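You operate a simulated robot arm through the tools that you are given. There is no shell and no other tool. Be economical: measure what you need, move in short steps, check, and stop when the job is done.

You run a simulated two-armed robot. Do the job below in one go: nothing can be reset, and whatever is moved stays where it is left.

JOB
Take the rag from the packing table top and lay it out flat on the carton bench top.

It is judged by the outcome, as a careful person would: the job done as asked, and still so three seconds after it is handed in. It fails if anything else is knocked over, pushed out of place, dropped, spilled or broken.

ROBOT AND FRAMES
Two 7-joint arms with two-finger parallel grippers on one trunk, on a base that drives. Base frame: it is fixed to the floor where the robot stands at the start and does not move with it; the origin is under the middle of the robot, x ahead of it, y to its left, z up. Lengths are in m, angles in rad, forces in N, time in s.
The left shoulder is at the start at [0.07, 0.134, 1.126], the right one opposite. Places, roughly: carton bench top [1.4, 0.1, 0.8]. Payload 1.57 kg a hand.
Tool frame (each hand has its own): the origin (TCP) lies between the finger pads and is the grasp point; the fingertips stand 0.03 m ahead of it; z points along the fingers, y is the line along which they close. The gripper opens to 0.08 m. The fingers are 0.017 m wide and 0.012 m thick; the gripper's body (0.04 by 0.082 m) begins 0.08 m behind the TCP.
Orientation is that of the tool frame in the base frame, as a unit quaternion [x, y, z, w]. With the fingers straight down and closing along the base's y, the tool's x points along the base's -x, its y along +y and its z along -z.

CONTROLS
- The arms move only by the tool apply_moves. It takes "left_plan", "right_plan" or both (then of equal length, played together; a hand with none holds still); each is a list that holds one entry, the list of rows, each a list of 7 numbers: the turn, a rotation vector about the tool's x, y, z in rad, then the shift along the tool's x, y, z in m, then the gripper command, from -1 (shut) to 1 (fully open), values between in proportion. In form: [[[rx, ry, rz, x, y, z, jaw], ...]]. A call has 1 to 8 rows; each row is the pose to reach, as a shift and turn from the pose commanded when the call began, along the tool's axes at that moment. Rows are played at 5 a second. More than 0.05 m and 0.15 rad between two rows, or a gripper value outside its range, and nothing of the call is played. A pose out of reach is approached as far as the arm can. The call stops where the force on the tool passes 40 N (or 10 N more than at its start, if that is more) or the arm is blocked; 0.2 s more then pass. The fingers move at their own pace (about 0.153 m/s each) and stop on an object; they squeeze with about 33 N. The grip force told is the motor's: it shows also when the fingers shut on nothing. Time passes only in rows, and 0.2 s behind the last, so rows that repeat a pose let the fingers close. It gives the time, the measured TCP pose, the force on the tool (base axes), the opening and the grip force at its end, in the units of the frame above (readings bear some noise).
- Cameras (640 x 400 px; columns grow to the right, rows downward): "scene" is now at [0.126, -0.0066, 1.3297]; the picture's right is [-0.10, -1.00, 0.00], its down [-0.79, 0.08, -0.61] and it looks along [0.61, -0.06, -0.79] (base axes); focal length 267 px, centre (320, 200). "left" rides on the left gripper at [0.072, 0.007, -0.122] in its tool frame; the picture's right is [-0.09, 1.00, 0.00], its down [-0.84, -0.08, -0.54] and it looks along [-0.54, -0.05, 0.84] (tool axes); focal length 238 px, centre (320, 200). "right" rides on the right gripper at [0.072, -0.007, -0.122] in its tool frame; the picture's right is [0.09, 1.00, 0.00], its down [-0.84, 0.08, -0.54] and it looks along [-0.54, 0.05, 0.84] (tool axes); focal length 238 px, centre (320, 200). There is no depth. A picture from a camera that has moved, and an enlarged one, comes with that camera's place and axes in the base frame and with its lens.
- capture(camera): a new picture of that camera. The clock stands still meanwhile.
- move_column(by): slides the trunk up (or, below 0, down) by that many m; the arms and the scene camera ride with it, the base frame stays. It gives what a move gives, with no picture.
- base_move(legs): drives the robot by 1 to 6 legs, each [ahead, left, turn to the left] in m, m and rad, along the robot's own axes; the way and the turn of a leg run together, so that a leg with both is an arc; at most 1.5 m and 3.142 rad a leg. The arms and the cameras ride along, it lands a little off, and it stops where it bumps. It gives what a move gives.
- pan_tilt(pan, tilt): turns the head with the scene camera to pan (to the left, within 1.501 rad either way) and tilt (down, from -0.506 to 1.204), counted from straight ahead of the robot. It gives what a move gives.
- zoom(camera, box): a new picture of the part [left, top, right, bottom] of that camera's present view, enlarged. The clock stands still meanwhile.
- job_done(): hands the job in; it is judged then, once.

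Work in short steps. Places have to be worked out from the pictures, the camera data and where the tool is seen: move nearer, look again, correct. Check each grasp and each placing, and mend what went wrong. You have 120 turns and 108 pictures in all, those below and enlarged ones among them. Open the grippers and draw the arms clear of the work before you hand the job in, unless the task says otherwise; then end with one line.

The tools are called after "Emit:" as a command line: name --argument value ..., lists and objects as JSON in quotes. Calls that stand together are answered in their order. apply_moves: Moves the arms, as the interface text tells. Its arguments: {"type":"object","properties":{"left_plan":{"type":"array","items":{"type":"array","items":{"type":"array","items":{"type":"number"}}}},"right_plan":{"type":"array","items":{"type":"array","items":{"type":"array","items":{"type":"number"}}}}},"required":[]} The other tools are called the same way: move_column (by) slides the trunk up or down; base_move (legs) drives the base; pan_tilt (pan, tilt) turns the head that bears the scene camera; capture (camera) takes a picture; zoom (camera, box) takes an enlarged picture of a part of a camera's view; job_done () hands the job in.

At the start:

```text
time_s: 0.0
left_eef_pos: [0.4243, 0.1855, 1.0221]
left_tool_rot: [0.0, 1.0, 0.0, 0.001]
left_force: [0.4, -0.4, 0.1]
left_gripper_width: 0.08
left_gripper_force: 0.1
right_eef_pos: [0.4186, -0.1642, 1.029]
right_tool_rot: [0.0, 1.0, 0.0, 0.001]
right_force: [0.9, 0.8, 0.8]
right_gripper_width: 0.0799
right_gripper_force: 0.1
trunk travel left (down, up): [-0.7, 0.24]
robot x, y, heading: [0.0012, 0.001, 0.003]
head pan, tilt: [-0.099, 0.911]
```

scene: 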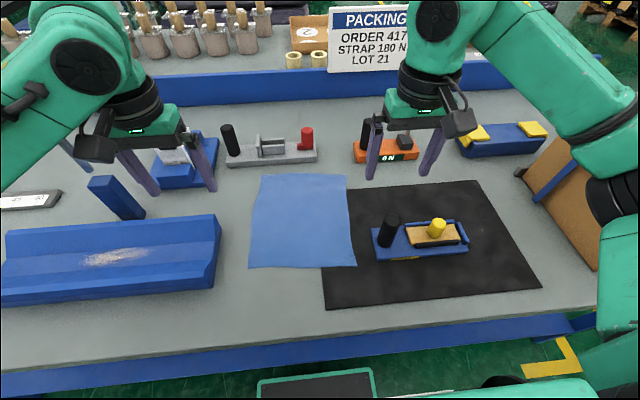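
right: 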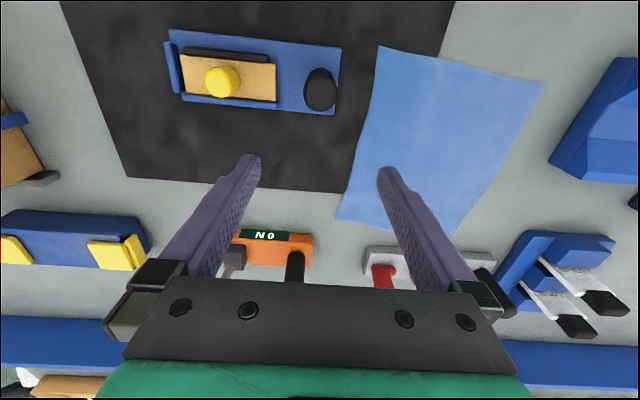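
left: 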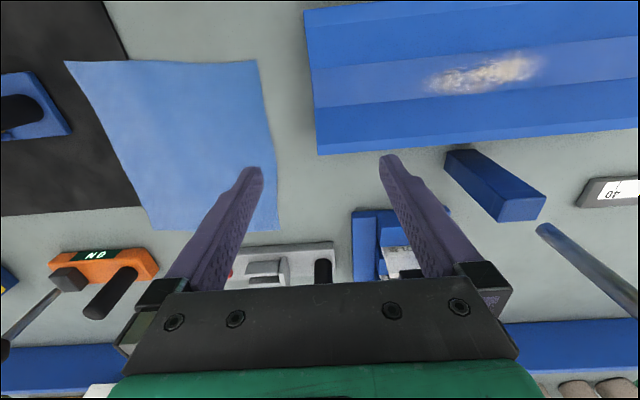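

The rag is the blue cloth near x 0.37–0.67, y ±0.12. I'll look up first to see the carton bench and the way to it.

Emit:
pan_tilt --pan 0.0 --tilt 0.4

Emit:
capture --camera "scene"

Emit:
pan_tilt --pan 1.0 --tilt 0.5

Emit:
capture --camera "scene"

Emit:
pan_tilt --pan -1.0 --tilt 0.5

Emit:
capture --camera "scene"

```text
time_s: 0.9
left_eef_pos: [0.4231, 0.1843, 1.0205]
left_tool_rot: [0.0, 1.0, 0.0, 0.0]
left_force: [-0.1, 0.0, -0.6]
left_gripper_width: 0.08
left_gripper_force: 0.0
right_eef_pos: [0.4183, -0.164, 1.0292]
right_tool_rot: [0.0, 1.0, 0.0, 0.0]
right_force: [-0.2, -0.7, -0.2]
right_gripper_width: 0.08
right_gripper_force: 0.0
trunk travel left (down, up): [-0.7, 0.24]
robot x, y, heading: [-0.0002, 0.0025, -0.0]
head pan, tilt: [0.0, 0.4]
```

```text
104 pictures are left
camera scene: at [0.144, 0.0008, 1.3733], right [0.0, -1.0, 0.0], down [-0.39, 0.0, -0.92], along [0.92, 0.0, -0.39], focal length 267 px, centre (320, 200)
```

scene: 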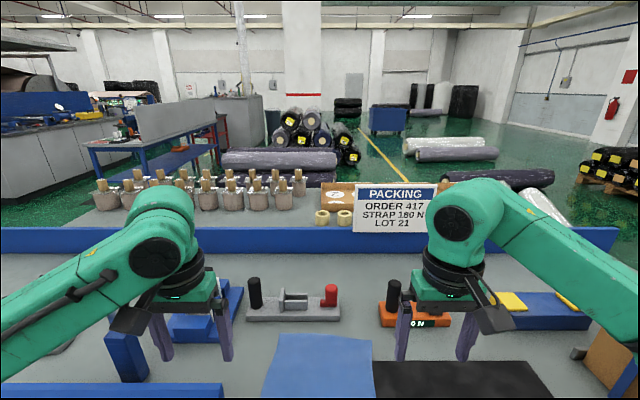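

```text
time_s: 2.2
left_eef_pos: [0.4249, 0.1856, 1.022]
left_tool_rot: [-0.001, 1.0, 0.001, 0.0]
left_force: [-0.2, 0.0, 0.3]
left_gripper_width: 0.0801
left_gripper_force: 0.0
right_eef_pos: [0.4176, -0.1652, 1.0293]
right_tool_rot: [-0.001, 1.0, 0.0, 0.0]
right_force: [-0.9, 0.9, 0.8]
right_gripper_width: 0.0799
right_gripper_force: 0.1
trunk travel left (down, up): [-0.7, 0.24]
robot x, y, heading: [-0.0017, -0.001, 0.001]
head pan, tilt: [1.0, 0.499]
```

```text
103 pictures are left
camera scene: at [0.1007, 0.0773, 1.3643], right [0.84, -0.54, 0.0], down [-0.26, -0.4, -0.88], along [0.47, 0.74, -0.48], focal length 267 px, centre (320, 200)
```

scene: 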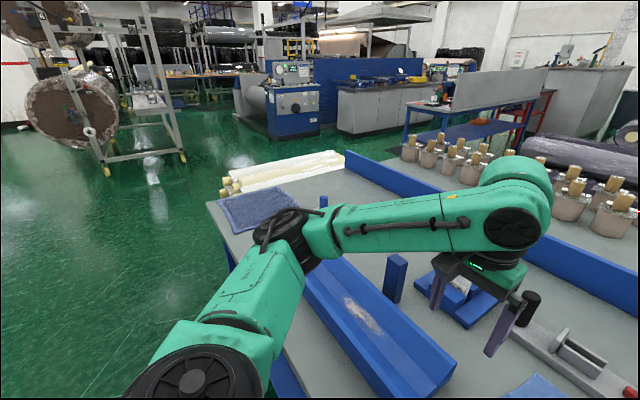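

```text
time_s: 4.1
left_eef_pos: [0.4241, 0.1848, 1.0209]
left_tool_rot: [0.0, 1.0, 0.0, 0.0]
left_force: [0.9, -0.1, 0.0]
left_gripper_width: 0.08
left_gripper_force: 0.0
right_eef_pos: [0.4184, -0.1646, 1.0287]
right_tool_rot: [0.001, 1.0, 0.0, 0.0]
right_force: [0.5, 0.1, -1.1]
right_gripper_width: 0.08
right_gripper_force: 0.0
trunk travel left (down, up): [-0.7, 0.24]
robot x, y, heading: [-0.0032, 0.0024, 0.0]
head pan, tilt: [-1.0, 0.499]
```

```text
102 pictures are left
camera scene: at [0.1006, -0.0757, 1.3643], right [-0.84, -0.54, 0.0], down [-0.26, 0.4, -0.88], along [0.47, -0.74, -0.48], focal length 267 px, centre (320, 200)
```

scene: 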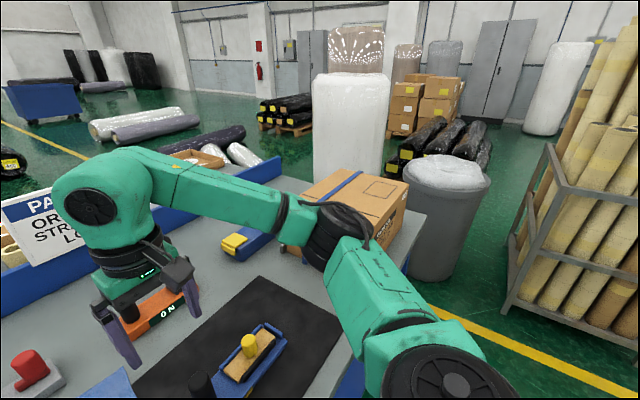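

There may be a second cloth at the table's left end, and the bench beyond the blue ledge is only partly visible. I'll raise the trunk and look more closely.

Emit:
move_column --by 0.24

Emit:
pan_tilt --pan 0.0 --tilt 0.55

Emit:
capture --camera "scene"

Emit:
zoom --camera "scene" --box '[60, 60, 560, 260]'

Emit:
pan_tilt --pan 1.0 --tilt 0.6

Emit:
capture --camera "scene"

```text
time_s: 6.6
left_eef_pos: [0.4246, 0.1848, 1.2625]
left_tool_rot: [0.0, 1.0, 0.001, 0.0]
left_force: [-0.7, 0.4, 0.0]
left_gripper_width: 0.0801
left_gripper_force: 0.1
right_eef_pos: [0.4184, -0.1639, 1.2693]
right_tool_rot: [0.0, 1.0, 0.0, 0.0]
right_force: [0.8, 0.0, -0.4]
right_gripper_width: 0.08
right_gripper_force: 0.0
trunk travel left (down, up): [-0.94, 0.0]
robot x, y, heading: [-0.0014, 0.0002, -0.002]
head pan, tilt: [-1.0, 0.499]
```

```text
time_s: 7.9
left_eef_pos: [0.4239, 0.1851, 1.2602]
left_tool_rot: [0.0, 1.0, 0.0, 0.0]
left_force: [-0.1, -0.8, 0.3]
left_gripper_width: 0.08
left_gripper_force: 0.0
right_eef_pos: [0.4176, -0.1646, 1.2688]
right_tool_rot: [0.0, 1.0, 0.001, 0.0]
right_force: [-0.2, 0.8, -0.1]
right_gripper_width: 0.0799
right_gripper_force: 0.1
trunk travel left (down, up): [-0.94, 0.0]
robot x, y, heading: [0.0019, 0.0006, -0.002]
head pan, tilt: [0.0, 0.55]
```

```text
101 pictures are left
camera scene: at [0.1413, 0.0007, 1.5997], right [0.0, -1.0, 0.0], down [-0.52, 0.0, -0.85], along [0.85, 0.0, -0.52], focal length 267 px, centre (320, 200)
```

scene: 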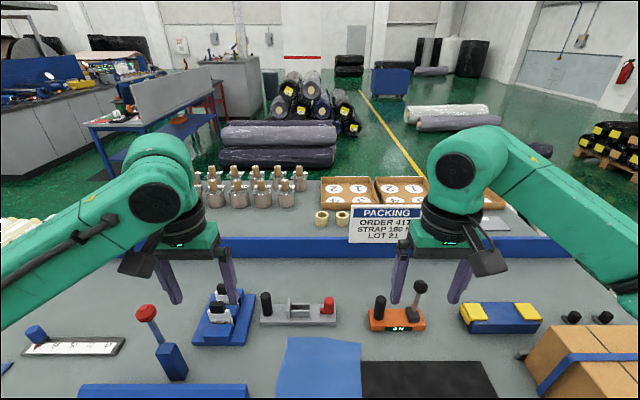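

```text
1.28 times, centred on (310, 160) of scene
camera zoom: at [0.1413, 0.0007, 1.5997], right [0.0, -1.0, 0.0], down [-0.52, 0.0, -0.85], along [0.85, 0.0, -0.52], focal length 341 px, centre (333, 251)
```

zoom: 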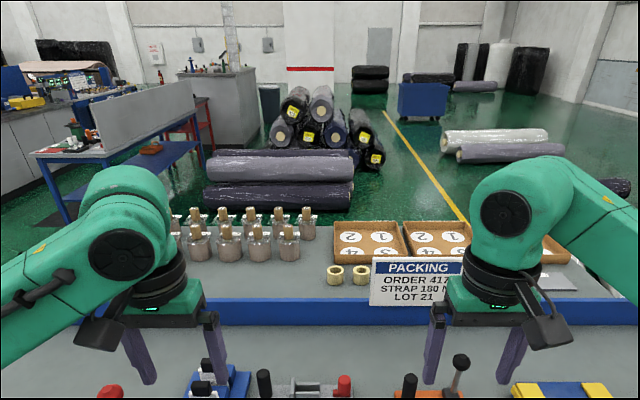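

```text
time_s: 9.2
left_eef_pos: [0.4249, 0.1841, 1.2619]
left_tool_rot: [0.0, 1.0, 0.001, 0.001]
left_force: [-0.2, -0.7, 0.2]
left_gripper_width: 0.0798
left_gripper_force: 0.1
right_eef_pos: [0.4182, -0.1648, 1.2698]
right_tool_rot: [0.0, 1.0, 0.0, 0.0]
right_force: [-0.4, -0.1, -0.3]
right_gripper_width: 0.08
right_gripper_force: 0.1
trunk travel left (down, up): [-0.94, 0.0]
robot x, y, heading: [0.0022, 0.0026, 0.0]
head pan, tilt: [1.0, 0.6]
```

```text
99 pictures are left
camera scene: at [0.0993, 0.0751, 1.5952], right [0.84, -0.54, 0.0], down [-0.31, -0.48, -0.83], along [0.45, 0.69, -0.56], focal length 267 px, centre (320, 200)
```

scene: 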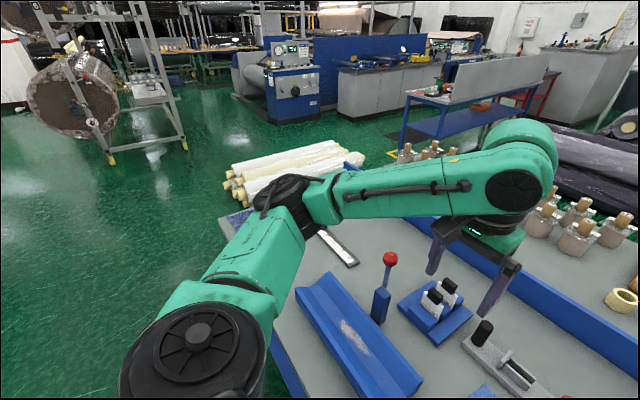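

I'll lower the trunk again to see past the elbow and zoom on the darker cloth at the left end.

Emit:
move_column --by -0.24

Emit:
pan_tilt --pan 1.0 --tilt 0.5

Emit:
zoom --camera "scene" --box '[180, 130, 380, 255]'

Emit:
pan_tilt --pan 0.0 --tilt 1.0

Emit:
zoom --camera "scene" --box '[200, 100, 440, 250]'

```text
time_s: 11.7
left_eef_pos: [0.425, 0.1856, 1.0209]
left_tool_rot: [0.0, 1.0, 0.0, -0.001]
left_force: [0.4, -0.3, 0.1]
left_gripper_width: 0.0802
left_gripper_force: 0.1
right_eef_pos: [0.4186, -0.1645, 1.0297]
right_tool_rot: [0.0, 1.0, 0.0, 0.0]
right_force: [-0.2, 0.1, -0.4]
right_gripper_width: 0.0798
right_gripper_force: 0.2
trunk travel left (down, up): [-0.7, 0.24]
robot x, y, heading: [0.0016, -0.0006, -0.003]
head pan, tilt: [1.0, 0.6]
```

```text
time_s: 12.3
left_eef_pos: [0.4246, 0.1849, 1.0207]
left_tool_rot: [0.0, 1.0, 0.0, 0.0]
left_force: [-0.2, -0.2, -0.2]
left_gripper_width: 0.0798
left_gripper_force: 0.1
right_eef_pos: [0.4188, -0.1638, 1.0295]
right_tool_rot: [0.0, 1.0, 0.0, 0.001]
right_force: [-0.8, 0.3, -0.3]
right_gripper_width: 0.08
right_gripper_force: 0.0
trunk travel left (down, up): [-0.7, 0.24]
robot x, y, heading: [0.0006, -0.0018, 0.003]
head pan, tilt: [1.0, 0.499]
```

```text
3.20 times, centred on (280, 192) of scene
camera zoom: at [0.1005, 0.0774, 1.3643], right [0.84, -0.54, 0.0], down [-0.26, -0.4, -0.88], along [0.47, 0.74, -0.48], focal length 853 px, centre (448, 224)
```

zoom: 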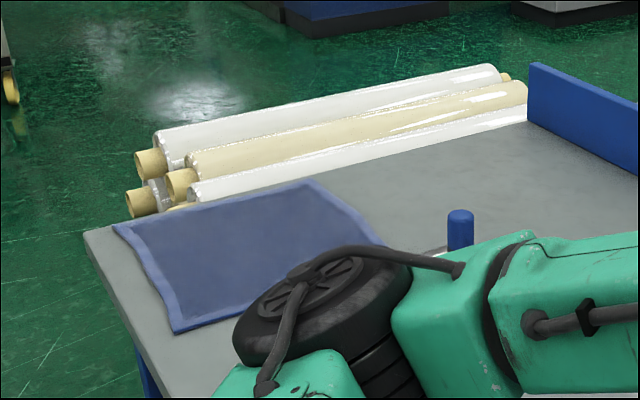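

```text
time_s: 13.6
left_eef_pos: [0.4236, 0.1848, 1.0203]
left_tool_rot: [0.001, 1.0, 0.0, 0.0]
left_force: [0.4, 0.2, -0.1]
left_gripper_width: 0.0798
left_gripper_force: 0.1
right_eef_pos: [0.4187, -0.1651, 1.0294]
right_tool_rot: [0.0, 1.0, 0.0, 0.0]
right_force: [-0.5, -0.2, 0.1]
right_gripper_width: 0.0801
right_gripper_force: 0.2
trunk travel left (down, up): [-0.7, 0.24]
robot x, y, heading: [-0.0021, -0.0012, -0.005]
head pan, tilt: [0.0, 1.0]
```

```text
2.67 times, centred on (320, 175) of scene
camera zoom: at [0.1211, 0.0009, 1.3232], right [0.0, -1.0, 0.0], down [-0.84, 0.0, -0.54], along [0.54, 0.0, -0.84], focal length 711 px, centre (320, 267)
```

zoom: 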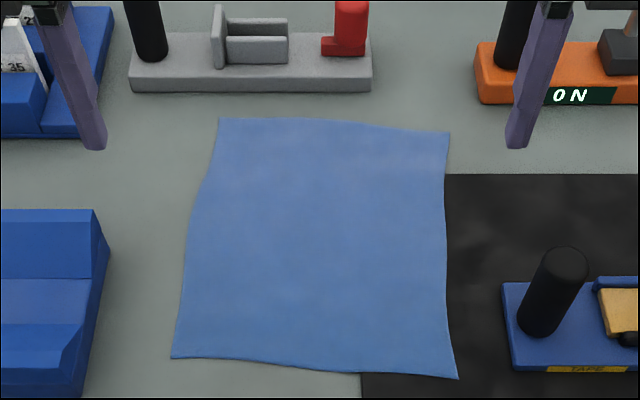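

There are two cloths: a plain light-blue one in the centre and a hemmed darker one at the left corner. I'll compare their texture closely before choosing.

Emit:
zoom --camera "left" --box '[60, 40, 290, 240]'

Emit:
move_column --by 0.24

Emit:
base_move --legs '[[-0.1, 0.0, 0.0], [0.0, 0.8, 0.0]]'

Emit:
pan_tilt --pan 0.2 --tilt 0.9

Emit:
capture --camera "scene"

Emit:
capture --camera "left"

```text
2.00 times, centred on (175, 140) of left
camera zoom: at [0.3512, 0.1923, 1.1431], right [0.09, 1.0, 0.0], down [0.84, -0.08, 0.54], along [0.54, -0.05, -0.84], focal length 477 px, centre (610, 320)
```

zoom: 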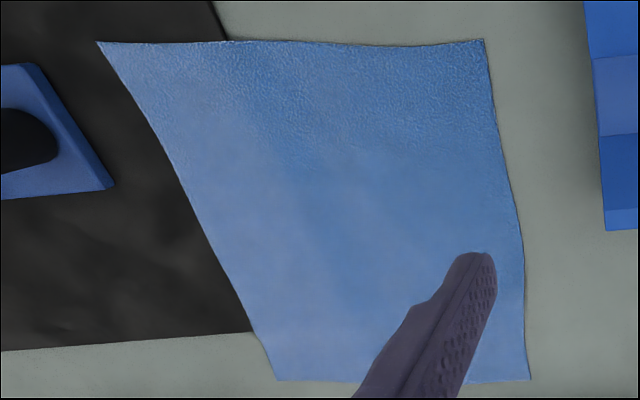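

```text
time_s: 16.1
left_eef_pos: [0.4236, 0.1852, 1.2613]
left_tool_rot: [-0.001, 1.0, 0.0, 0.0]
left_force: [0.3, -0.7, 0.1]
left_gripper_width: 0.0801
left_gripper_force: 0.0
right_eef_pos: [0.4182, -0.1639, 1.2685]
right_tool_rot: [0.0, 1.0, 0.001, 0.0]
right_force: [0.8, -0.7, 0.0]
right_gripper_width: 0.08
right_gripper_force: 0.1
trunk travel left (down, up): [-0.94, 0.0]
robot x, y, heading: [-0.0007, 0.0002, 0.0]
head pan, tilt: [0.0, 1.0]
```

```text
time_s: 21.0
left_eef_pos: [0.3296, 0.9575, 1.2611]
left_tool_rot: [0.004, 1.0, -0.001, 0.0]
left_force: [0.0, 0.8, 0.7]
left_gripper_width: 0.0801
left_gripper_force: 0.1
right_eef_pos: [0.3214, 0.6078, 1.2684]
right_tool_rot: [0.005, 1.0, 0.0, -0.001]
right_force: [1.2, 0.0, -0.1]
right_gripper_width: 0.08
right_gripper_force: 0.1
trunk travel left (down, up): [-0.94, 0.0]
robot x, y, heading: [-0.0932, 0.7789, -0.012]
head pan, tilt: [0.0, 1.0]
```

```text
time_s: 21.8
left_eef_pos: [0.3309, 0.9592, 1.2613]
left_tool_rot: [0.004, 1.0, -0.001, 0.001]
left_force: [1.0, 1.2, -0.3]
left_gripper_width: 0.0798
left_gripper_force: 0.0
right_eef_pos: [0.322, 0.6085, 1.2691]
right_tool_rot: [0.004, 1.0, 0.0, 0.0]
right_force: [0.8, -0.6, 0.2]
right_gripper_width: 0.0801
right_gripper_force: 0.1
trunk travel left (down, up): [-0.94, 0.0]
robot x, y, heading: [-0.0928, 0.7745, -0.009]
head pan, tilt: [0.201, 0.901]
```

```text
95 pictures are left
camera scene: at [0.0306, 0.7915, 1.5704], right [0.19, -0.98, 0.0], down [-0.77, -0.15, -0.62], along [0.61, 0.12, -0.78], focal length 267 px, centre (320, 200)
```

scene: 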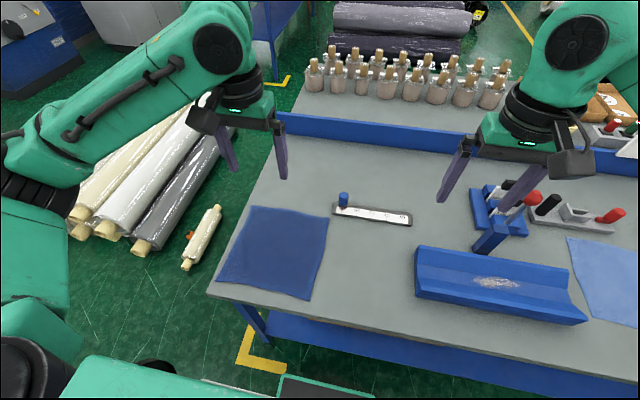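

```text
94 pictures are left
camera left: at [0.2578, 0.9661, 1.3831], right [0.1, 0.99, 0.0], down [0.84, -0.08, 0.54], along [0.54, -0.05, -0.84], focal length 238 px, centre (320, 200)
```

left: 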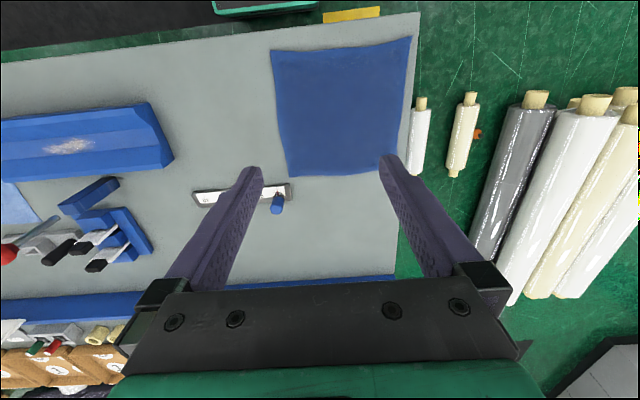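

Emit:
zoom --camera "left" --box '[250, 20, 430, 190]'

Emit:
zoom --camera "scene" --box '[200, 180, 360, 310]'

Emit:
zoom --camera "scene" --box '[270, 20, 640, 150]'

```text
2.35 times, centred on (340, 105) of left
camera zoom: at [0.2578, 0.9661, 1.3831], right [0.1, 0.99, 0.0], down [0.84, -0.08, 0.54], along [0.54, -0.05, -0.84], focal length 561 px, centre (273, 424)
```

zoom: 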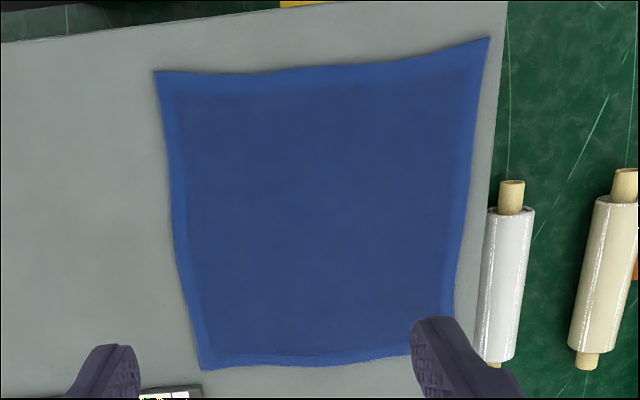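

```text
3.08 times, centred on (280, 245) of scene
camera zoom: at [0.0306, 0.7915, 1.5704], right [0.19, -0.98, 0.0], down [-0.77, -0.15, -0.62], along [0.61, 0.12, -0.78], focal length 820 px, centre (443, 62)
```

zoom: 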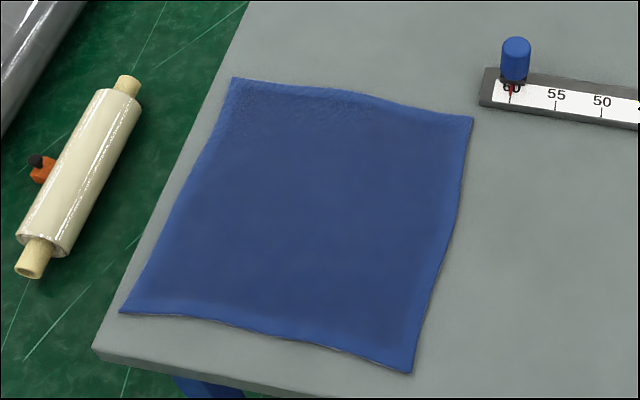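

```text
1.73 times, centred on (455, 85) of scene
camera zoom: at [0.0306, 0.7915, 1.5704], right [0.19, -0.98, 0.0], down [-0.77, -0.15, -0.62], along [0.61, 0.12, -0.78], focal length 461 px, centre (86, 399)
```

zoom: 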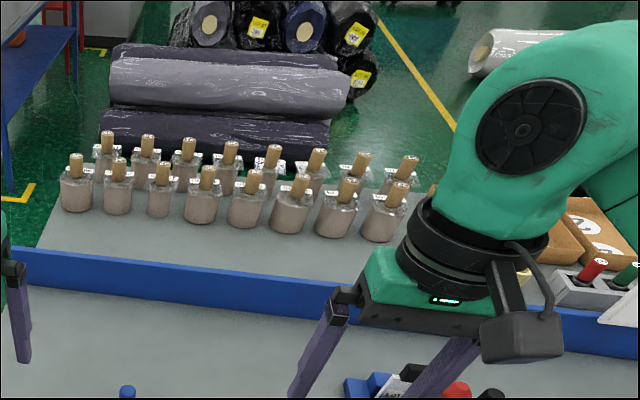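

I judge the plain, unhemmed light cloth in the middle to be the rag (the other is a hemmed, bordered cloth), so I'll leave the dark one alone. I'll drive back to the starting stand and look straight down at the rag.

Emit:
base_move --legs '[[0.0, -0.78, 0.01], [0.09, 0.0, 0.0]]'

Emit:
move_column --by -0.24

Emit:
pan_tilt --pan 0.0 --tilt 1.1

Emit:
capture --camera "scene"

```text
time_s: 26.6
left_eef_pos: [0.4078, 0.1899, 1.2647]
left_tool_rot: [0.005, 1.0, -0.001, 0.003]
left_force: [-0.4, -0.1, 0.8]
left_gripper_width: 0.0801
left_gripper_force: 0.0
right_eef_pos: [0.3984, -0.1583, 1.2716]
right_tool_rot: [0.005, 1.0, 0.0, 0.003]
right_force: [-0.5, -0.9, 0.0]
right_gripper_width: 0.0798
right_gripper_force: 0.2
trunk travel left (down, up): [-0.94, 0.0]
robot x, y, heading: [-0.0125, 0.0096, -0.011]
head pan, tilt: [0.201, 0.901]
```

```text
time_s: 29.1
left_eef_pos: [0.4149, 0.1907, 1.021]
left_tool_rot: [0.006, 1.0, 0.0, 0.0]
left_force: [-1.3, -0.9, 0.3]
left_gripper_width: 0.0802
left_gripper_force: 0.0
right_eef_pos: [0.4061, -0.1584, 1.0295]
right_tool_rot: [0.005, 1.0, 0.0, 0.0]
right_force: [0.0, 0.5, 0.4]
right_gripper_width: 0.0799
right_gripper_force: 0.1
trunk travel left (down, up): [-0.7, 0.24]
robot x, y, heading: [-0.0086, 0.007, -0.012]
head pan, tilt: [0.201, 0.901]
```

```text
time_s: 29.9
left_eef_pos: [0.4147, 0.1911, 1.02]
left_tool_rot: [0.005, 1.0, 0.0, 0.0]
left_force: [0.0, 0.9, 0.2]
left_gripper_width: 0.0802
left_gripper_force: 0.1
right_eef_pos: [0.4061, -0.1589, 1.0293]
right_tool_rot: [0.006, 1.0, 0.0, 0.0]
right_force: [-0.1, -0.1, 0.2]
right_gripper_width: 0.0802
right_gripper_force: 0.0
trunk travel left (down, up): [-0.7, 0.24]
robot x, y, heading: [-0.0117, 0.0107, -0.007]
head pan, tilt: [0.0, 1.1]
```

```text
90 pictures are left
camera scene: at [0.1039, 0.0095, 1.3166], right [-0.01, -1.0, 0.0], down [-0.89, 0.01, -0.45], along [0.45, 0.0, -0.89], focal length 267 px, centre (320, 200)
```

scene: 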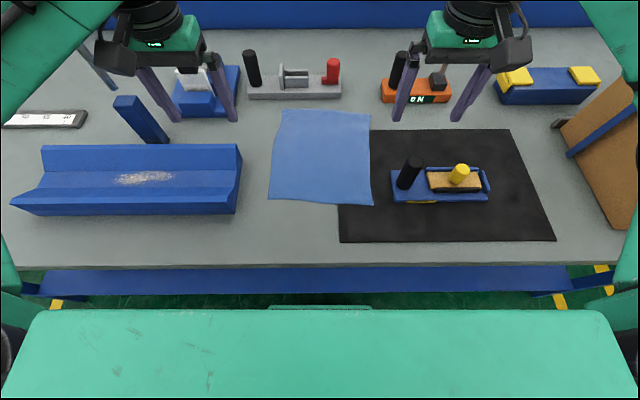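

Rag corners: near-left (0.379, 0.128), near-right (0.362, −0.112), far at x≈0.65. I'll bring both hands above the near corners with the fingers narrowed to about 3 cm.

Emit:
apply_moves --left_plan '[[[0, 0, 0, 0.004, -0.018, 0.034, 0.2], [0, 0, 0, 0.008, -0.036, 0.068, -0.25], [0, 0, 0, 0.012, -0.053, 0.102, -0.25], [0, 0, 0, 0.016, -0.07, 0.136, -0.25], [0, 0, 0, 0.02, -0.086, 0.17, -0.25], [0, 0, 0, 0.02, -0.086, 0.17, -0.25]]]' --right_plan '[[[0, 0, 0, 0.005, 0.014, 0.036, 0.2], [0, 0, 0, 0.01, 0.028, 0.072, -0.25], [0, 0, 0, 0.015, 0.042, 0.108, -0.25], [0, 0, 0, 0.02, 0.056, 0.144, -0.25], [0, 0, 0, 0.026, 0.069, 0.179, -0.25], [0, 0, 0, 0.026, 0.069, 0.179, -0.25]]]'

Emit:
capture --camera "left"

Emit:
capture --camera "right"

Emit:
zoom --camera "scene" --box '[240, 80, 420, 230]'

```text
time_s: 30.6
left_eef_pos: [0.4052, 0.1469, 0.9407]
left_tool_rot: [0.006, 1.0, 0.0, 0.001]
left_force: [0.5, -0.6, -0.8]
left_gripper_width: 0.03
left_gripper_force: 0.1
right_eef_pos: [0.3928, -0.1267, 0.9511]
right_tool_rot: [0.006, 1.0, 0.003, 0.006]
right_force: [-4.1, -1.0, 9.8]
right_gripper_width: 0.0301
right_gripper_force: 0.2
trunk travel left (down, up): [-0.7, 0.24]
robot x, y, heading: [-0.011, 0.007, -0.006]
head pan, tilt: [0.0, 1.1]
stopped in row 3 (right hand): the force on the tool passed its limit (the readings are from after the stop); the commanded pose is now the measured one
```

```text
89 pictures are left
camera left: at [0.3323, 0.155, 1.0616], right [0.1, 0.99, 0.0], down [0.84, -0.09, 0.54], along [0.54, -0.06, -0.84], focal length 238 px, centre (320, 200)
```

left: 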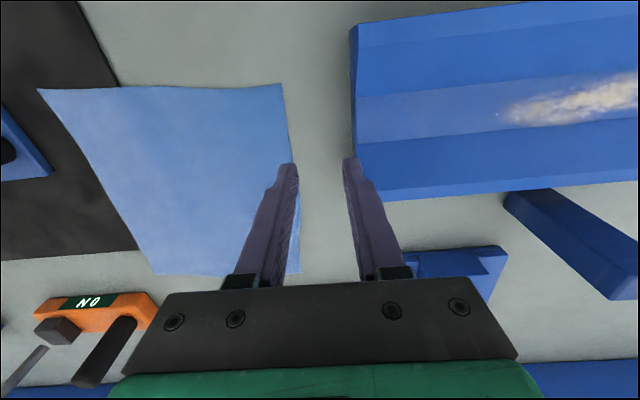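

```text
88 pictures are left
camera right: at [0.3195, -0.133, 1.0723], right [-0.08, 1.0, 0.01], down [0.83, 0.06, 0.55], along [0.55, 0.05, -0.83], focal length 238 px, centre (320, 200)
```

right: 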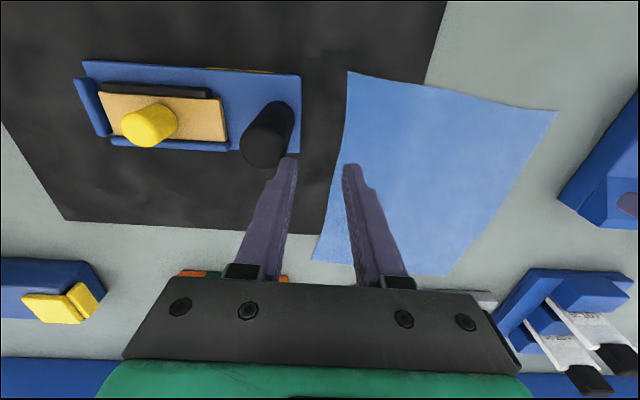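

```text
2.67 times, centred on (330, 155) of scene
camera zoom: at [0.102, 0.0093, 1.3169], right [-0.01, -1.0, 0.0], down [-0.89, 0.01, -0.46], along [0.46, 0.0, -0.89], focal length 711 px, centre (293, 320)
```

zoom: 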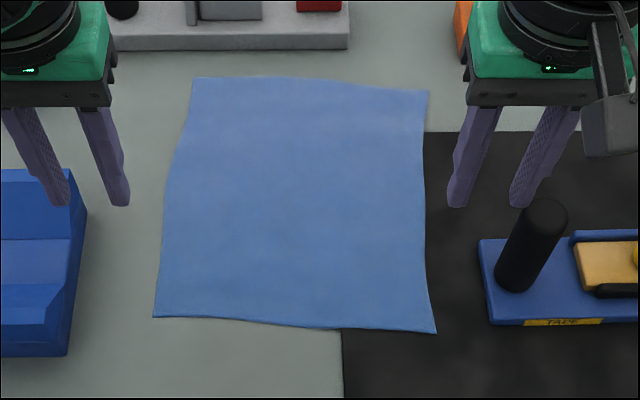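

The right fingertip brushed the top of the black post (about (0.38, −0.16, z 0.93)), and it looks unmoved. I'll raise the right hand, shift it inward over the rag, and only then go down.

Emit:
apply_moves --right_plan '[[[0, 0, 0, 0, 0, -0.04, -0.25], [0, 0, 0, 0, 0.025, -0.045, -0.25], [0, 0, 0, 0.012, 0.048, -0.045, -0.25], [0, 0, 0, 0.012, 0.048, -0.045, -0.25]]]' --left_plan '[[[0, 0, 0, 0, -0.02, 0, -0.25], [0, 0, 0, 0.005, -0.042, 0.0, -0.25], [0, 0, 0, 0.01, -0.042, 0.04, -0.25], [0, 0, 0, 0.01, -0.042, 0.08, -0.25]]]'

Emit:
zoom --camera "scene" --box '[240, 80, 480, 230]'

```text
time_s: 31.6
left_eef_pos: [0.3959, 0.1074, 0.858]
left_tool_rot: [0.006, 1.0, -0.001, -0.001]
left_force: [-0.3, 0.2, 0.1]
left_gripper_width: 0.0297
left_gripper_force: 0.0
right_eef_pos: [0.3837, -0.079, 0.9953]
right_tool_rot: [0.006, 1.0, 0.003, 0.004]
right_force: [0.3, 0.5, 0.4]
right_gripper_width: 0.0303
right_gripper_force: 0.0
trunk travel left (down, up): [-0.7, 0.24]
robot x, y, heading: [-0.0113, 0.0103, -0.008]
head pan, tilt: [0.0, 1.1]
```

```text
2.67 times, centred on (360, 155) of scene
camera zoom: at [0.1042, 0.0084, 1.3166], right [-0.01, -1.0, 0.0], down [-0.89, 0.01, -0.45], along [0.45, 0.0, -0.89], focal length 711 px, centre (213, 320)
```

zoom: 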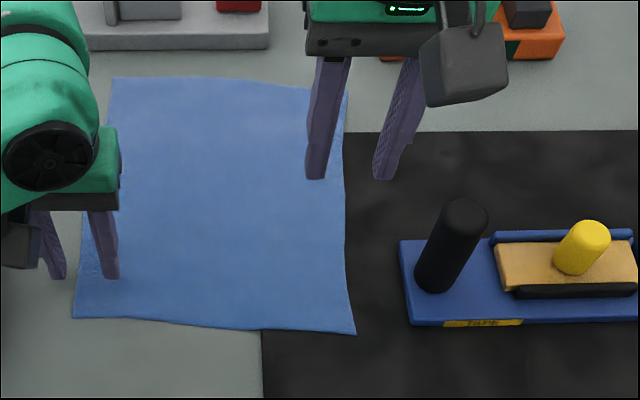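

Post and holder are in place. I'll lower the right hand and check with both wrist cameras.

Emit:
apply_moves --right_plan '[[[0, 0, 0, 0, 0, 0.045, -0.25], [0, 0, 0, 0, 0, 0.09, -0.25], [0, 0, 0, 0, 0, 0.135, -0.25], [0, 0, 0, 0, 0, 0.155, -0.25]]]'

Emit:
capture --camera "left"

Emit:
capture --camera "right"

```text
time_s: 32.5
left_eef_pos: [0.3925, 0.1067, 0.8587]
left_tool_rot: [0.007, 1.0, 0.0, 0.0]
left_force: [0.7, 0.7, 0.7]
left_gripper_width: 0.0302
left_gripper_force: 0.0
right_eef_pos: [0.3823, -0.0774, 0.8549]
right_tool_rot: [0.006, 1.0, 0.005, 0.008]
right_force: [-8.5, -3.2, 14.5]
right_gripper_width: 0.0001
right_gripper_force: 15.9
trunk travel left (down, up): [-0.7, 0.24]
robot x, y, heading: [-0.0136, 0.0092, -0.009]
head pan, tilt: [0.0, 1.1]
stopped in row 4 (right hand): the force on the tool passed its limit (the readings are from after the stop); the commanded pose is now the measured one
```

```text
85 pictures are left
camera left: at [0.3205, 0.1148, 0.9803], right [0.1, 0.99, 0.0], down [0.84, -0.09, 0.54], along [0.54, -0.06, -0.84], focal length 238 px, centre (320, 200)
```

left: 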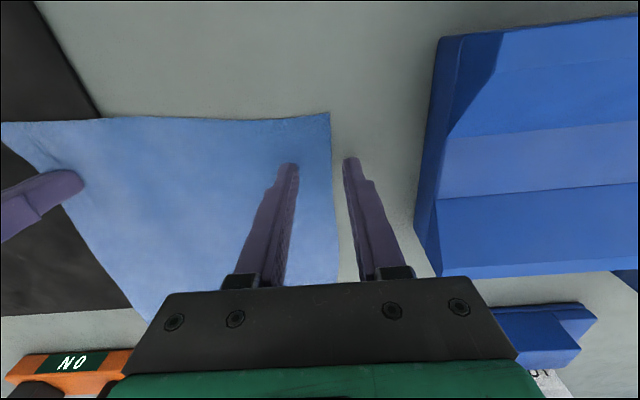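

```text
84 pictures are left
camera right: at [0.3096, -0.0845, 0.9764], right [-0.08, 1.0, 0.01], down [0.83, 0.06, 0.55], along [0.55, 0.05, -0.83], focal length 238 px, centre (320, 200)
```

right: 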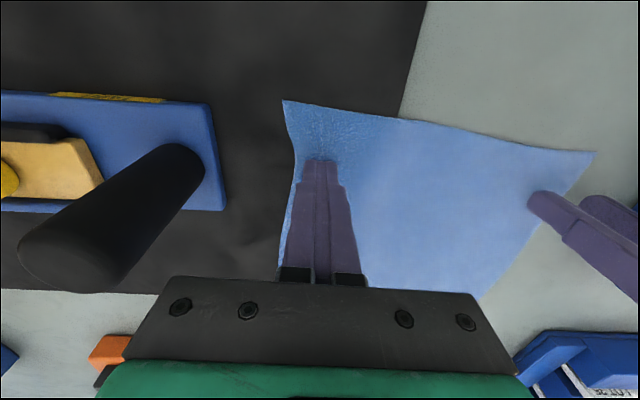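

The right hand stopped in the air at z≈0.855 and its fingers have shut, with no obvious contact. I'll rise slightly, reopen, and re-read the forces.

Emit:
apply_moves --right_plan '[[[0, 0, 0, 0, 0, -0.02, -0.25], [0, 0, 0, 0, 0, -0.02, -0.25], [0, 0, 0, 0, 0, -0.02, -0.25]]]'

Emit:
capture --camera "right"

Emit:
capture --camera "scene"

```text
time_s: 33.3
left_eef_pos: [0.3952, 0.1074, 0.8558]
left_tool_rot: [0.005, 1.0, 0.0, -0.001]
left_force: [0.0, -0.6, 0.0]
left_gripper_width: 0.0298
left_gripper_force: 0.0
right_eef_pos: [0.3843, -0.0775, 0.8714]
right_tool_rot: [0.005, 1.0, 0.005, 0.007]
right_force: [-0.3, 0.1, 0.7]
right_gripper_width: 0.03
right_gripper_force: 0.1
trunk travel left (down, up): [-0.7, 0.24]
robot x, y, heading: [-0.0084, 0.0112, -0.009]
head pan, tilt: [0.0, 1.1]
```

```text
83 pictures are left
camera right: at [0.3106, -0.0842, 0.9931], right [-0.08, 1.0, 0.01], down [0.83, 0.06, 0.55], along [0.55, 0.05, -0.83], focal length 238 px, centre (320, 200)
```

right: 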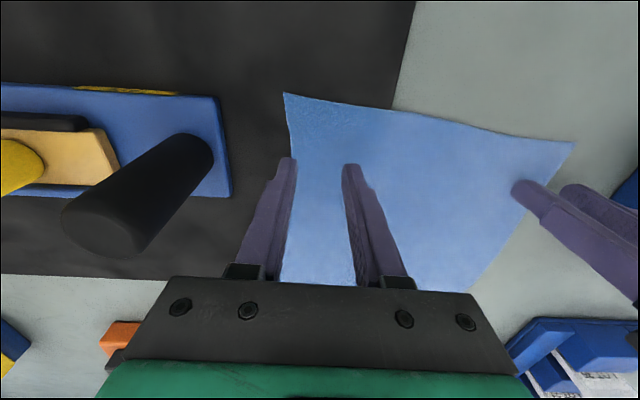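

```text
82 pictures are left
camera scene: at [0.1045, 0.0093, 1.3165], right [-0.01, -1.0, 0.0], down [-0.89, 0.01, -0.45], along [0.45, -0.01, -0.89], focal length 267 px, centre (320, 200)
```

scene: 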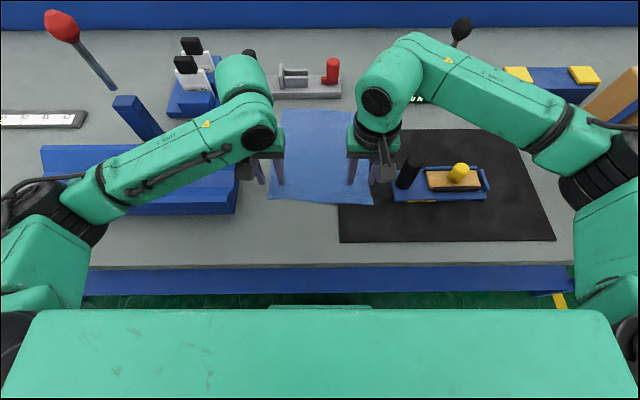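

Emit:
zoom --camera "scene" --box '[320, 120, 500, 230]'

```text
3.56 times, centred on (410, 175) of scene
camera zoom: at [0.1045, 0.0093, 1.3165], right [-0.01, -1.0, 0.0], down [-0.89, 0.01, -0.45], along [0.45, -0.01, -0.89], focal length 948 px, centre (0, 289)
```

zoom: 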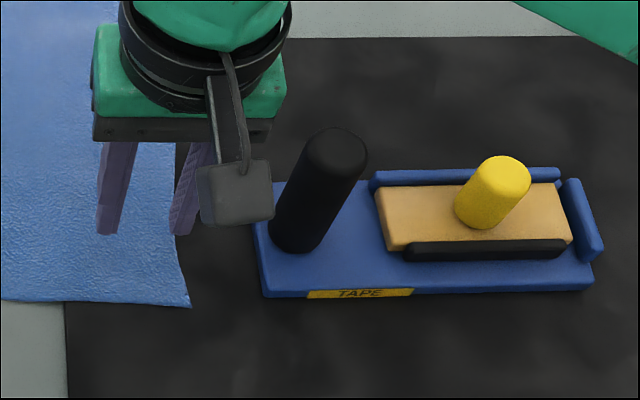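

The post and holder haven't moved and the forces are zero again. I'll shift both hands about 1–2 cm inward so all fingers are over cloth, and lower them gently to just above the surface.

Emit:
apply_moves --right_plan '[[[0, 0, 0, 0, 0.012, 0.0, -0.25], [0, 0, 0, 0, 0.012, 0.016, -0.25], [0, 0, 0, 0, 0.012, 0.03, -0.25], [0, 0, 0, 0, 0.012, 0.042, -0.25], [0, 0, 0, 0, 0.012, 0.054, -0.25], [0, 0, 0, 0, 0.012, 0.06, -0.25]]]' --left_plan '[[[0, 0, 0, 0, -0.018, 0.0, -0.25], [0, 0, 0, 0, -0.018, 0.01, -0.25], [0, 0, 0, 0, -0.018, 0.02, -0.25], [0, 0, 0, 0, -0.018, 0.03, -0.25], [0, 0, 0, 0, -0.018, 0.038, -0.25], [0, 0, 0, 0, -0.018, 0.045, -0.25]]]'

Emit:
capture --camera "left"

Emit:
capture --camera "right"

```text
time_s: 34.1
left_eef_pos: [0.396, 0.0871, 0.8512]
left_tool_rot: [0.005, 1.0, -0.003, 0.011]
left_force: [-3.8, 0.4, 16.0]
left_gripper_width: 0.0299
left_gripper_force: 0.0
right_eef_pos: [0.3836, -0.064, 0.8557]
right_tool_rot: [0.006, 1.0, 0.007, 0.012]
right_force: [-7.0, -2.9, 14.6]
right_gripper_width: 0.0316
right_gripper_force: 1.3
trunk travel left (down, up): [-0.7, 0.24]
robot x, y, heading: [-0.0081, 0.009, -0.013]
head pan, tilt: [0.0, 1.1]
stopped in row 3 (left hand): the force on the tool passed its limit (the readings are from after the stop); the commanded pose is now the measured one
```

```text
80 pictures are left
camera left: at [0.3204, 0.0967, 0.9716], right [0.1, 0.99, 0.0], down [0.82, -0.08, 0.56], along [0.56, -0.06, -0.83], focal length 238 px, centre (320, 200)
```

left: 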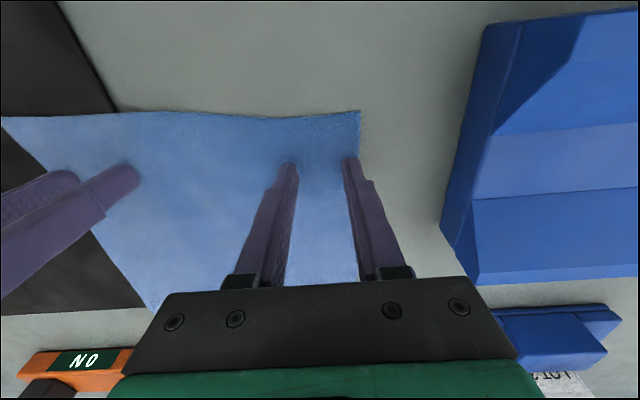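

```text
79 pictures are left
camera right: at [0.3089, -0.0714, 0.976], right [-0.08, 1.0, 0.01], down [0.83, 0.06, 0.56], along [0.56, 0.05, -0.83], focal length 238 px, centre (320, 200)
```

right: 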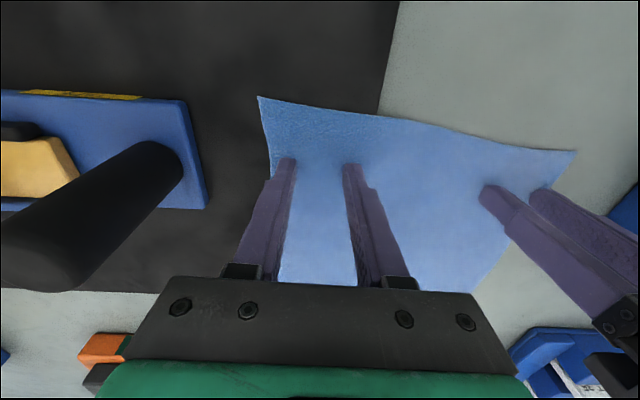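

Both hands met real contact at TCP z≈0.85, and triangulating the rag corners gives a surface at about 0.82, so the fingertips are on the cloth. Corners corrected: left (0.357, 0.119), right (0.341, −0.102). I'll lift 1 cm, move 2.5 cm toward the near edge and touch down again.

Emit:
apply_moves --right_plan '[[[0, 0, 0, 0, 0, -0.015, -0.25], [0, 0, 0, 0.025, 0, -0.015, -0.25], [0, 0, 0, 0.025, 0, -0.008, -0.25], [0, 0, 0, 0.025, 0.0, -0.004, -0.25]]]' --left_plan '[[[0, 0, 0, 0, 0, -0.015, -0.25], [0, 0, 0, 0.025, 0, -0.015, -0.25], [0, 0, 0, 0.025, 0, -0.008, -0.25], [0, 0, 0, 0.025, 0.0, -0.004, -0.25]]]'

Emit:
capture --camera "left"

Emit:
capture --camera "right"

```text
time_s: 35.1
left_eef_pos: [0.3724, 0.0883, 0.8536]
left_tool_rot: [0.004, 1.0, -0.003, 0.008]
left_force: [0.4, 0.3, 0.2]
left_gripper_width: 0.0301
left_gripper_force: 0.1
right_eef_pos: [0.3637, -0.0654, 0.857]
right_tool_rot: [0.007, 1.0, 0.006, 0.012]
right_force: [1.7, -0.2, 1.1]
right_gripper_width: 0.0299
right_gripper_force: 0.1
trunk travel left (down, up): [-0.7, 0.24]
robot x, y, heading: [-0.0096, 0.0113, -0.008]
head pan, tilt: [0.0, 1.1]
```

```text
78 pictures are left
camera left: at [0.2981, 0.0965, 0.9729], right [0.1, 0.99, 0.0], down [0.83, -0.08, 0.56], along [0.55, -0.06, -0.83], focal length 238 px, centre (320, 200)
```

left: 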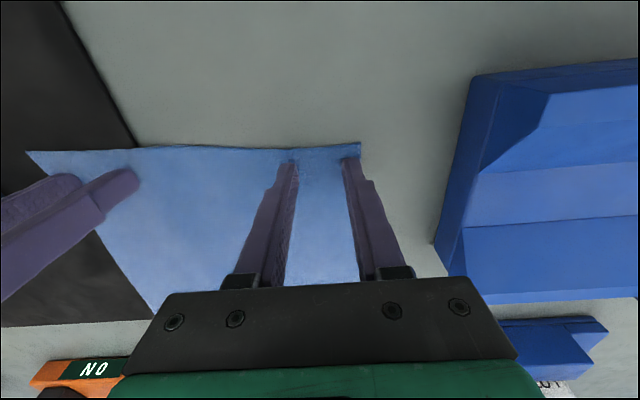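

```text
77 pictures are left
camera right: at [0.2885, -0.0724, 0.9763], right [-0.08, 1.0, 0.01], down [0.82, 0.06, 0.56], along [0.56, 0.05, -0.83], focal length 238 px, centre (320, 200)
```

right: 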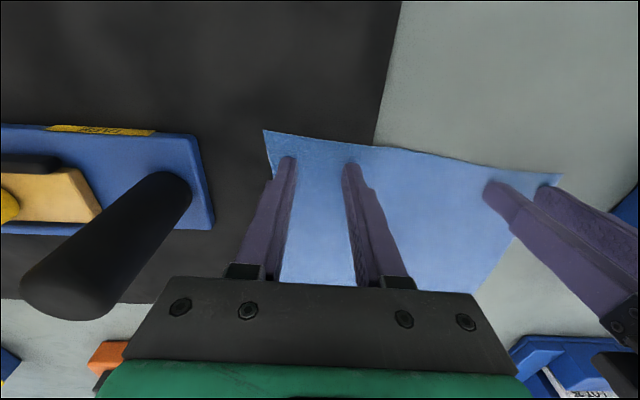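

Fingertips are hovering just over cloth near the near edge. I'll press down lightly and shut both grippers.

Emit:
apply_moves --right_plan '[[[0, 0, 0, 0.004, 0, 0.003, -0.25], [0, 0, 0, 0.004, 0, 0.004, -0.6], [0, 0, 0, 0.004, 0, 0.004, -1], [0, 0, 0, 0.004, 0, 0.004, -1]]]' --left_plan '[[[0, 0, 0, 0, 0, 0.003, -0.25], [0, 0, 0, 0, 0, 0.004, -0.6], [0, 0, 0, 0, 0, 0.004, -1], [0, 0, 0, 0, 0, 0.004, -1]]]'

Emit:
capture --camera "left"

Emit:
capture --camera "right"

```text
time_s: 36.1
left_eef_pos: [0.3734, 0.0858, 0.8511]
left_tool_rot: [0.005, 1.0, -0.003, 0.013]
left_force: [-0.4, -1.3, 12.1]
left_gripper_width: 0.0021
left_gripper_force: 23.8
right_eef_pos: [0.357, -0.0665, 0.8568]
right_tool_rot: [0.007, 1.0, 0.007, 0.016]
right_force: [-2.0, -5.8, 17.1]
right_gripper_width: 0.0001
right_gripper_force: 21.6
trunk travel left (down, up): [-0.7, 0.24]
robot x, y, heading: [-0.0104, 0.0126, -0.012]
head pan, tilt: [0.0, 1.1]
stopped in row 4 (right hand): the force on the tool passed its limit (the readings are from after the stop); the commanded pose is now the measured one
```

```text
76 pictures are left
camera left: at [0.2962, 0.0952, 0.9714], right [0.1, 0.99, -0.01], down [0.82, -0.08, 0.56], along [0.56, -0.06, -0.83], focal length 238 px, centre (320, 200)
```

left: 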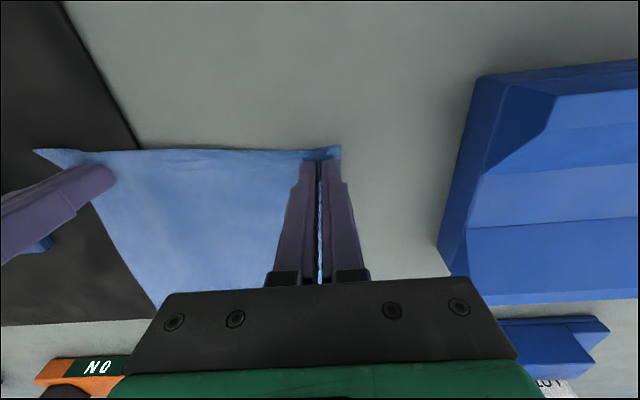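

```text
75 pictures are left
camera right: at [0.2823, -0.0733, 0.9753], right [-0.08, 1.0, 0.01], down [0.82, 0.06, 0.57], along [0.57, 0.05, -0.82], focal length 238 px, centre (320, 200)
```

right: 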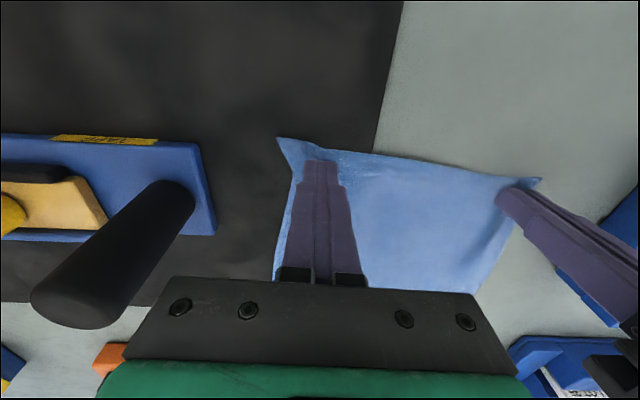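

The left hand holds a fold (2.1 mm); the right slipped shut on nothing. I'll reopen the right slightly above and try again with a wider, lighter pinch.

Emit:
apply_moves --right_plan '[[[0, 0, 0, 0, 0, -0.012, -0.1], [0, 0, 0, 0, 0, -0.012, -0.1], [0, 0, 0, 0, 0, -0.004, -0.1], [0, 0, 0, 0, 0, -0.001, -0.2], [0, 0, 0, 0, 0, -0.001, -0.5], [0, 0, 0, 0, 0, -0.001, -0.8], [0, 0, 0, 0, 0, -0.001, -1], [0, 0, 0, 0, 0, -0.001, -1]]]'

Emit:
capture --camera "right"

```text
time_s: 37.9
left_eef_pos: [0.3739, 0.0861, 0.8507]
left_tool_rot: [0.005, 1.0, -0.003, 0.012]
left_force: [2.5, -4.5, 35.8]
left_gripper_width: 0.0019
left_gripper_force: 23.5
right_eef_pos: [0.3575, -0.0669, 0.8568]
right_tool_rot: [0.007, 1.0, 0.007, 0.014]
right_force: [-0.4, -0.6, -0.3]
right_gripper_width: 0.0
right_gripper_force: 21.3
trunk travel left (down, up): [-0.7, 0.24]
robot x, y, heading: [-0.0129, 0.0062, -0.01]
head pan, tilt: [0.0, 1.1]
```

```text
74 pictures are left
camera right: at [0.2821, -0.0737, 0.9763], right [-0.08, 1.0, 0.01], down [0.82, 0.06, 0.57], along [0.56, 0.05, -0.82], focal length 238 px, centre (320, 200)
```

right: 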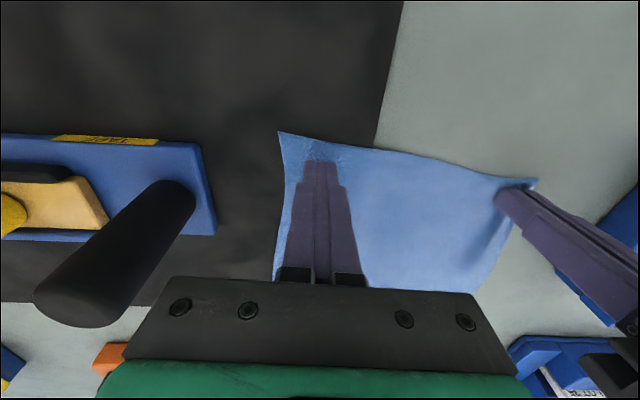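

The lighter pinch slid over the cloth. I'll ease the left hand up 1.5 cm with its hold, and retry the right pressing a few millimetres deeper, starting wider.

Emit:
apply_moves --right_plan '[[[0, 0, 0, 0, 0, -0.01, 0.0], [0, 0, 0, 0, 0, -0.01, 0.0], [0, 0, 0, 0, 0, 0.0, 0.0], [0, 0, 0, 0, 0, 0.004, 0.0], [0, 0, 0, 0, 0, 0.005, -0.3], [0, 0, 0, 0, 0, 0.005, -0.7], [0, 0, 0, 0, 0, 0.004, -1], [0, 0, 0, 0, 0, 0.004, -1]]]' --left_plan '[[[0, 0, 0, 0, 0, -0.01, -1], [0, 0, 0, 0, 0, -0.015, -1], [0, 0, 0, 0, 0, -0.015, -1], [0, 0, 0, 0, 0, -0.015, -1], [0, 0, 0, 0, 0, -0.015, -1], [0, 0, 0, 0, 0, -0.015, -1], [0, 0, 0, 0, 0, -0.015, -1], [0, 0, 0, 0, 0, -0.015, -1]]]'

Emit:
capture --camera "right"

Emit:
capture --camera "left"

```text
time_s: 39.2
left_eef_pos: [0.3723, 0.0862, 0.8644]
left_tool_rot: [0.005, 1.0, -0.004, 0.012]
left_force: [-1.1, -1.8, -0.5]
left_gripper_width: 0.0022
left_gripper_force: 24.0
right_eef_pos: [0.3606, -0.0633, 0.8556]
right_tool_rot: [0.006, 1.0, 0.01, 0.017]
right_force: [-2.3, 0.4, 20.0]
right_gripper_width: 0.0047
right_gripper_force: 25.9
trunk travel left (down, up): [-0.7, 0.24]
robot x, y, heading: [-0.0136, 0.0083, -0.012]
head pan, tilt: [0.0, 1.1]
stopped in row 6 (right hand): the force on the tool passed its limit (the readings are from after the stop); the commanded pose is now the measured one
```

```text
73 pictures are left
camera right: at [0.2843, -0.0715, 0.9751], right [-0.08, 1.0, 0.02], down [0.82, 0.06, 0.57], along [0.57, 0.06, -0.82], focal length 238 px, centre (320, 200)
```

right: 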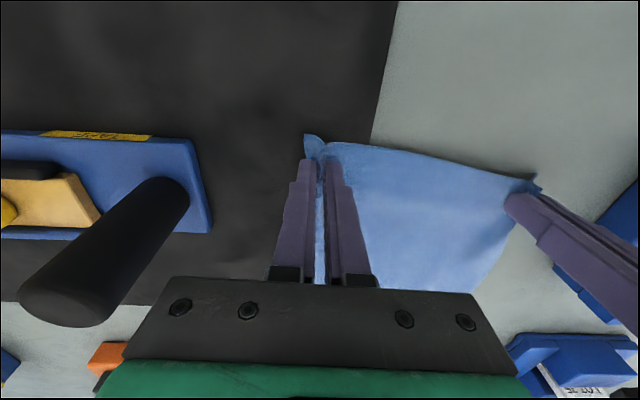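

```text
72 pictures are left
camera left: at [0.2961, 0.0954, 0.9847], right [0.1, 0.99, 0.0], down [0.82, -0.08, 0.56], along [0.56, -0.06, -0.83], focal length 238 px, centre (320, 200)
```

left: 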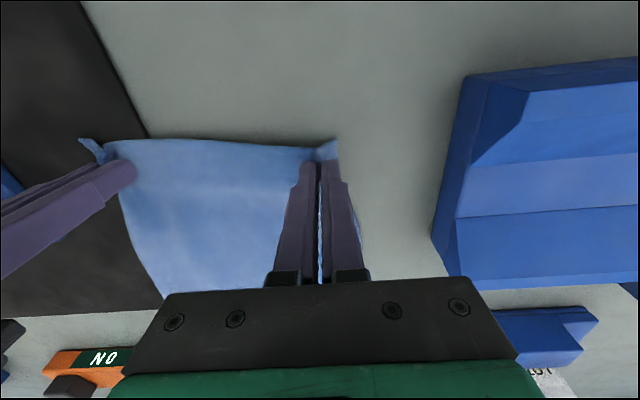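

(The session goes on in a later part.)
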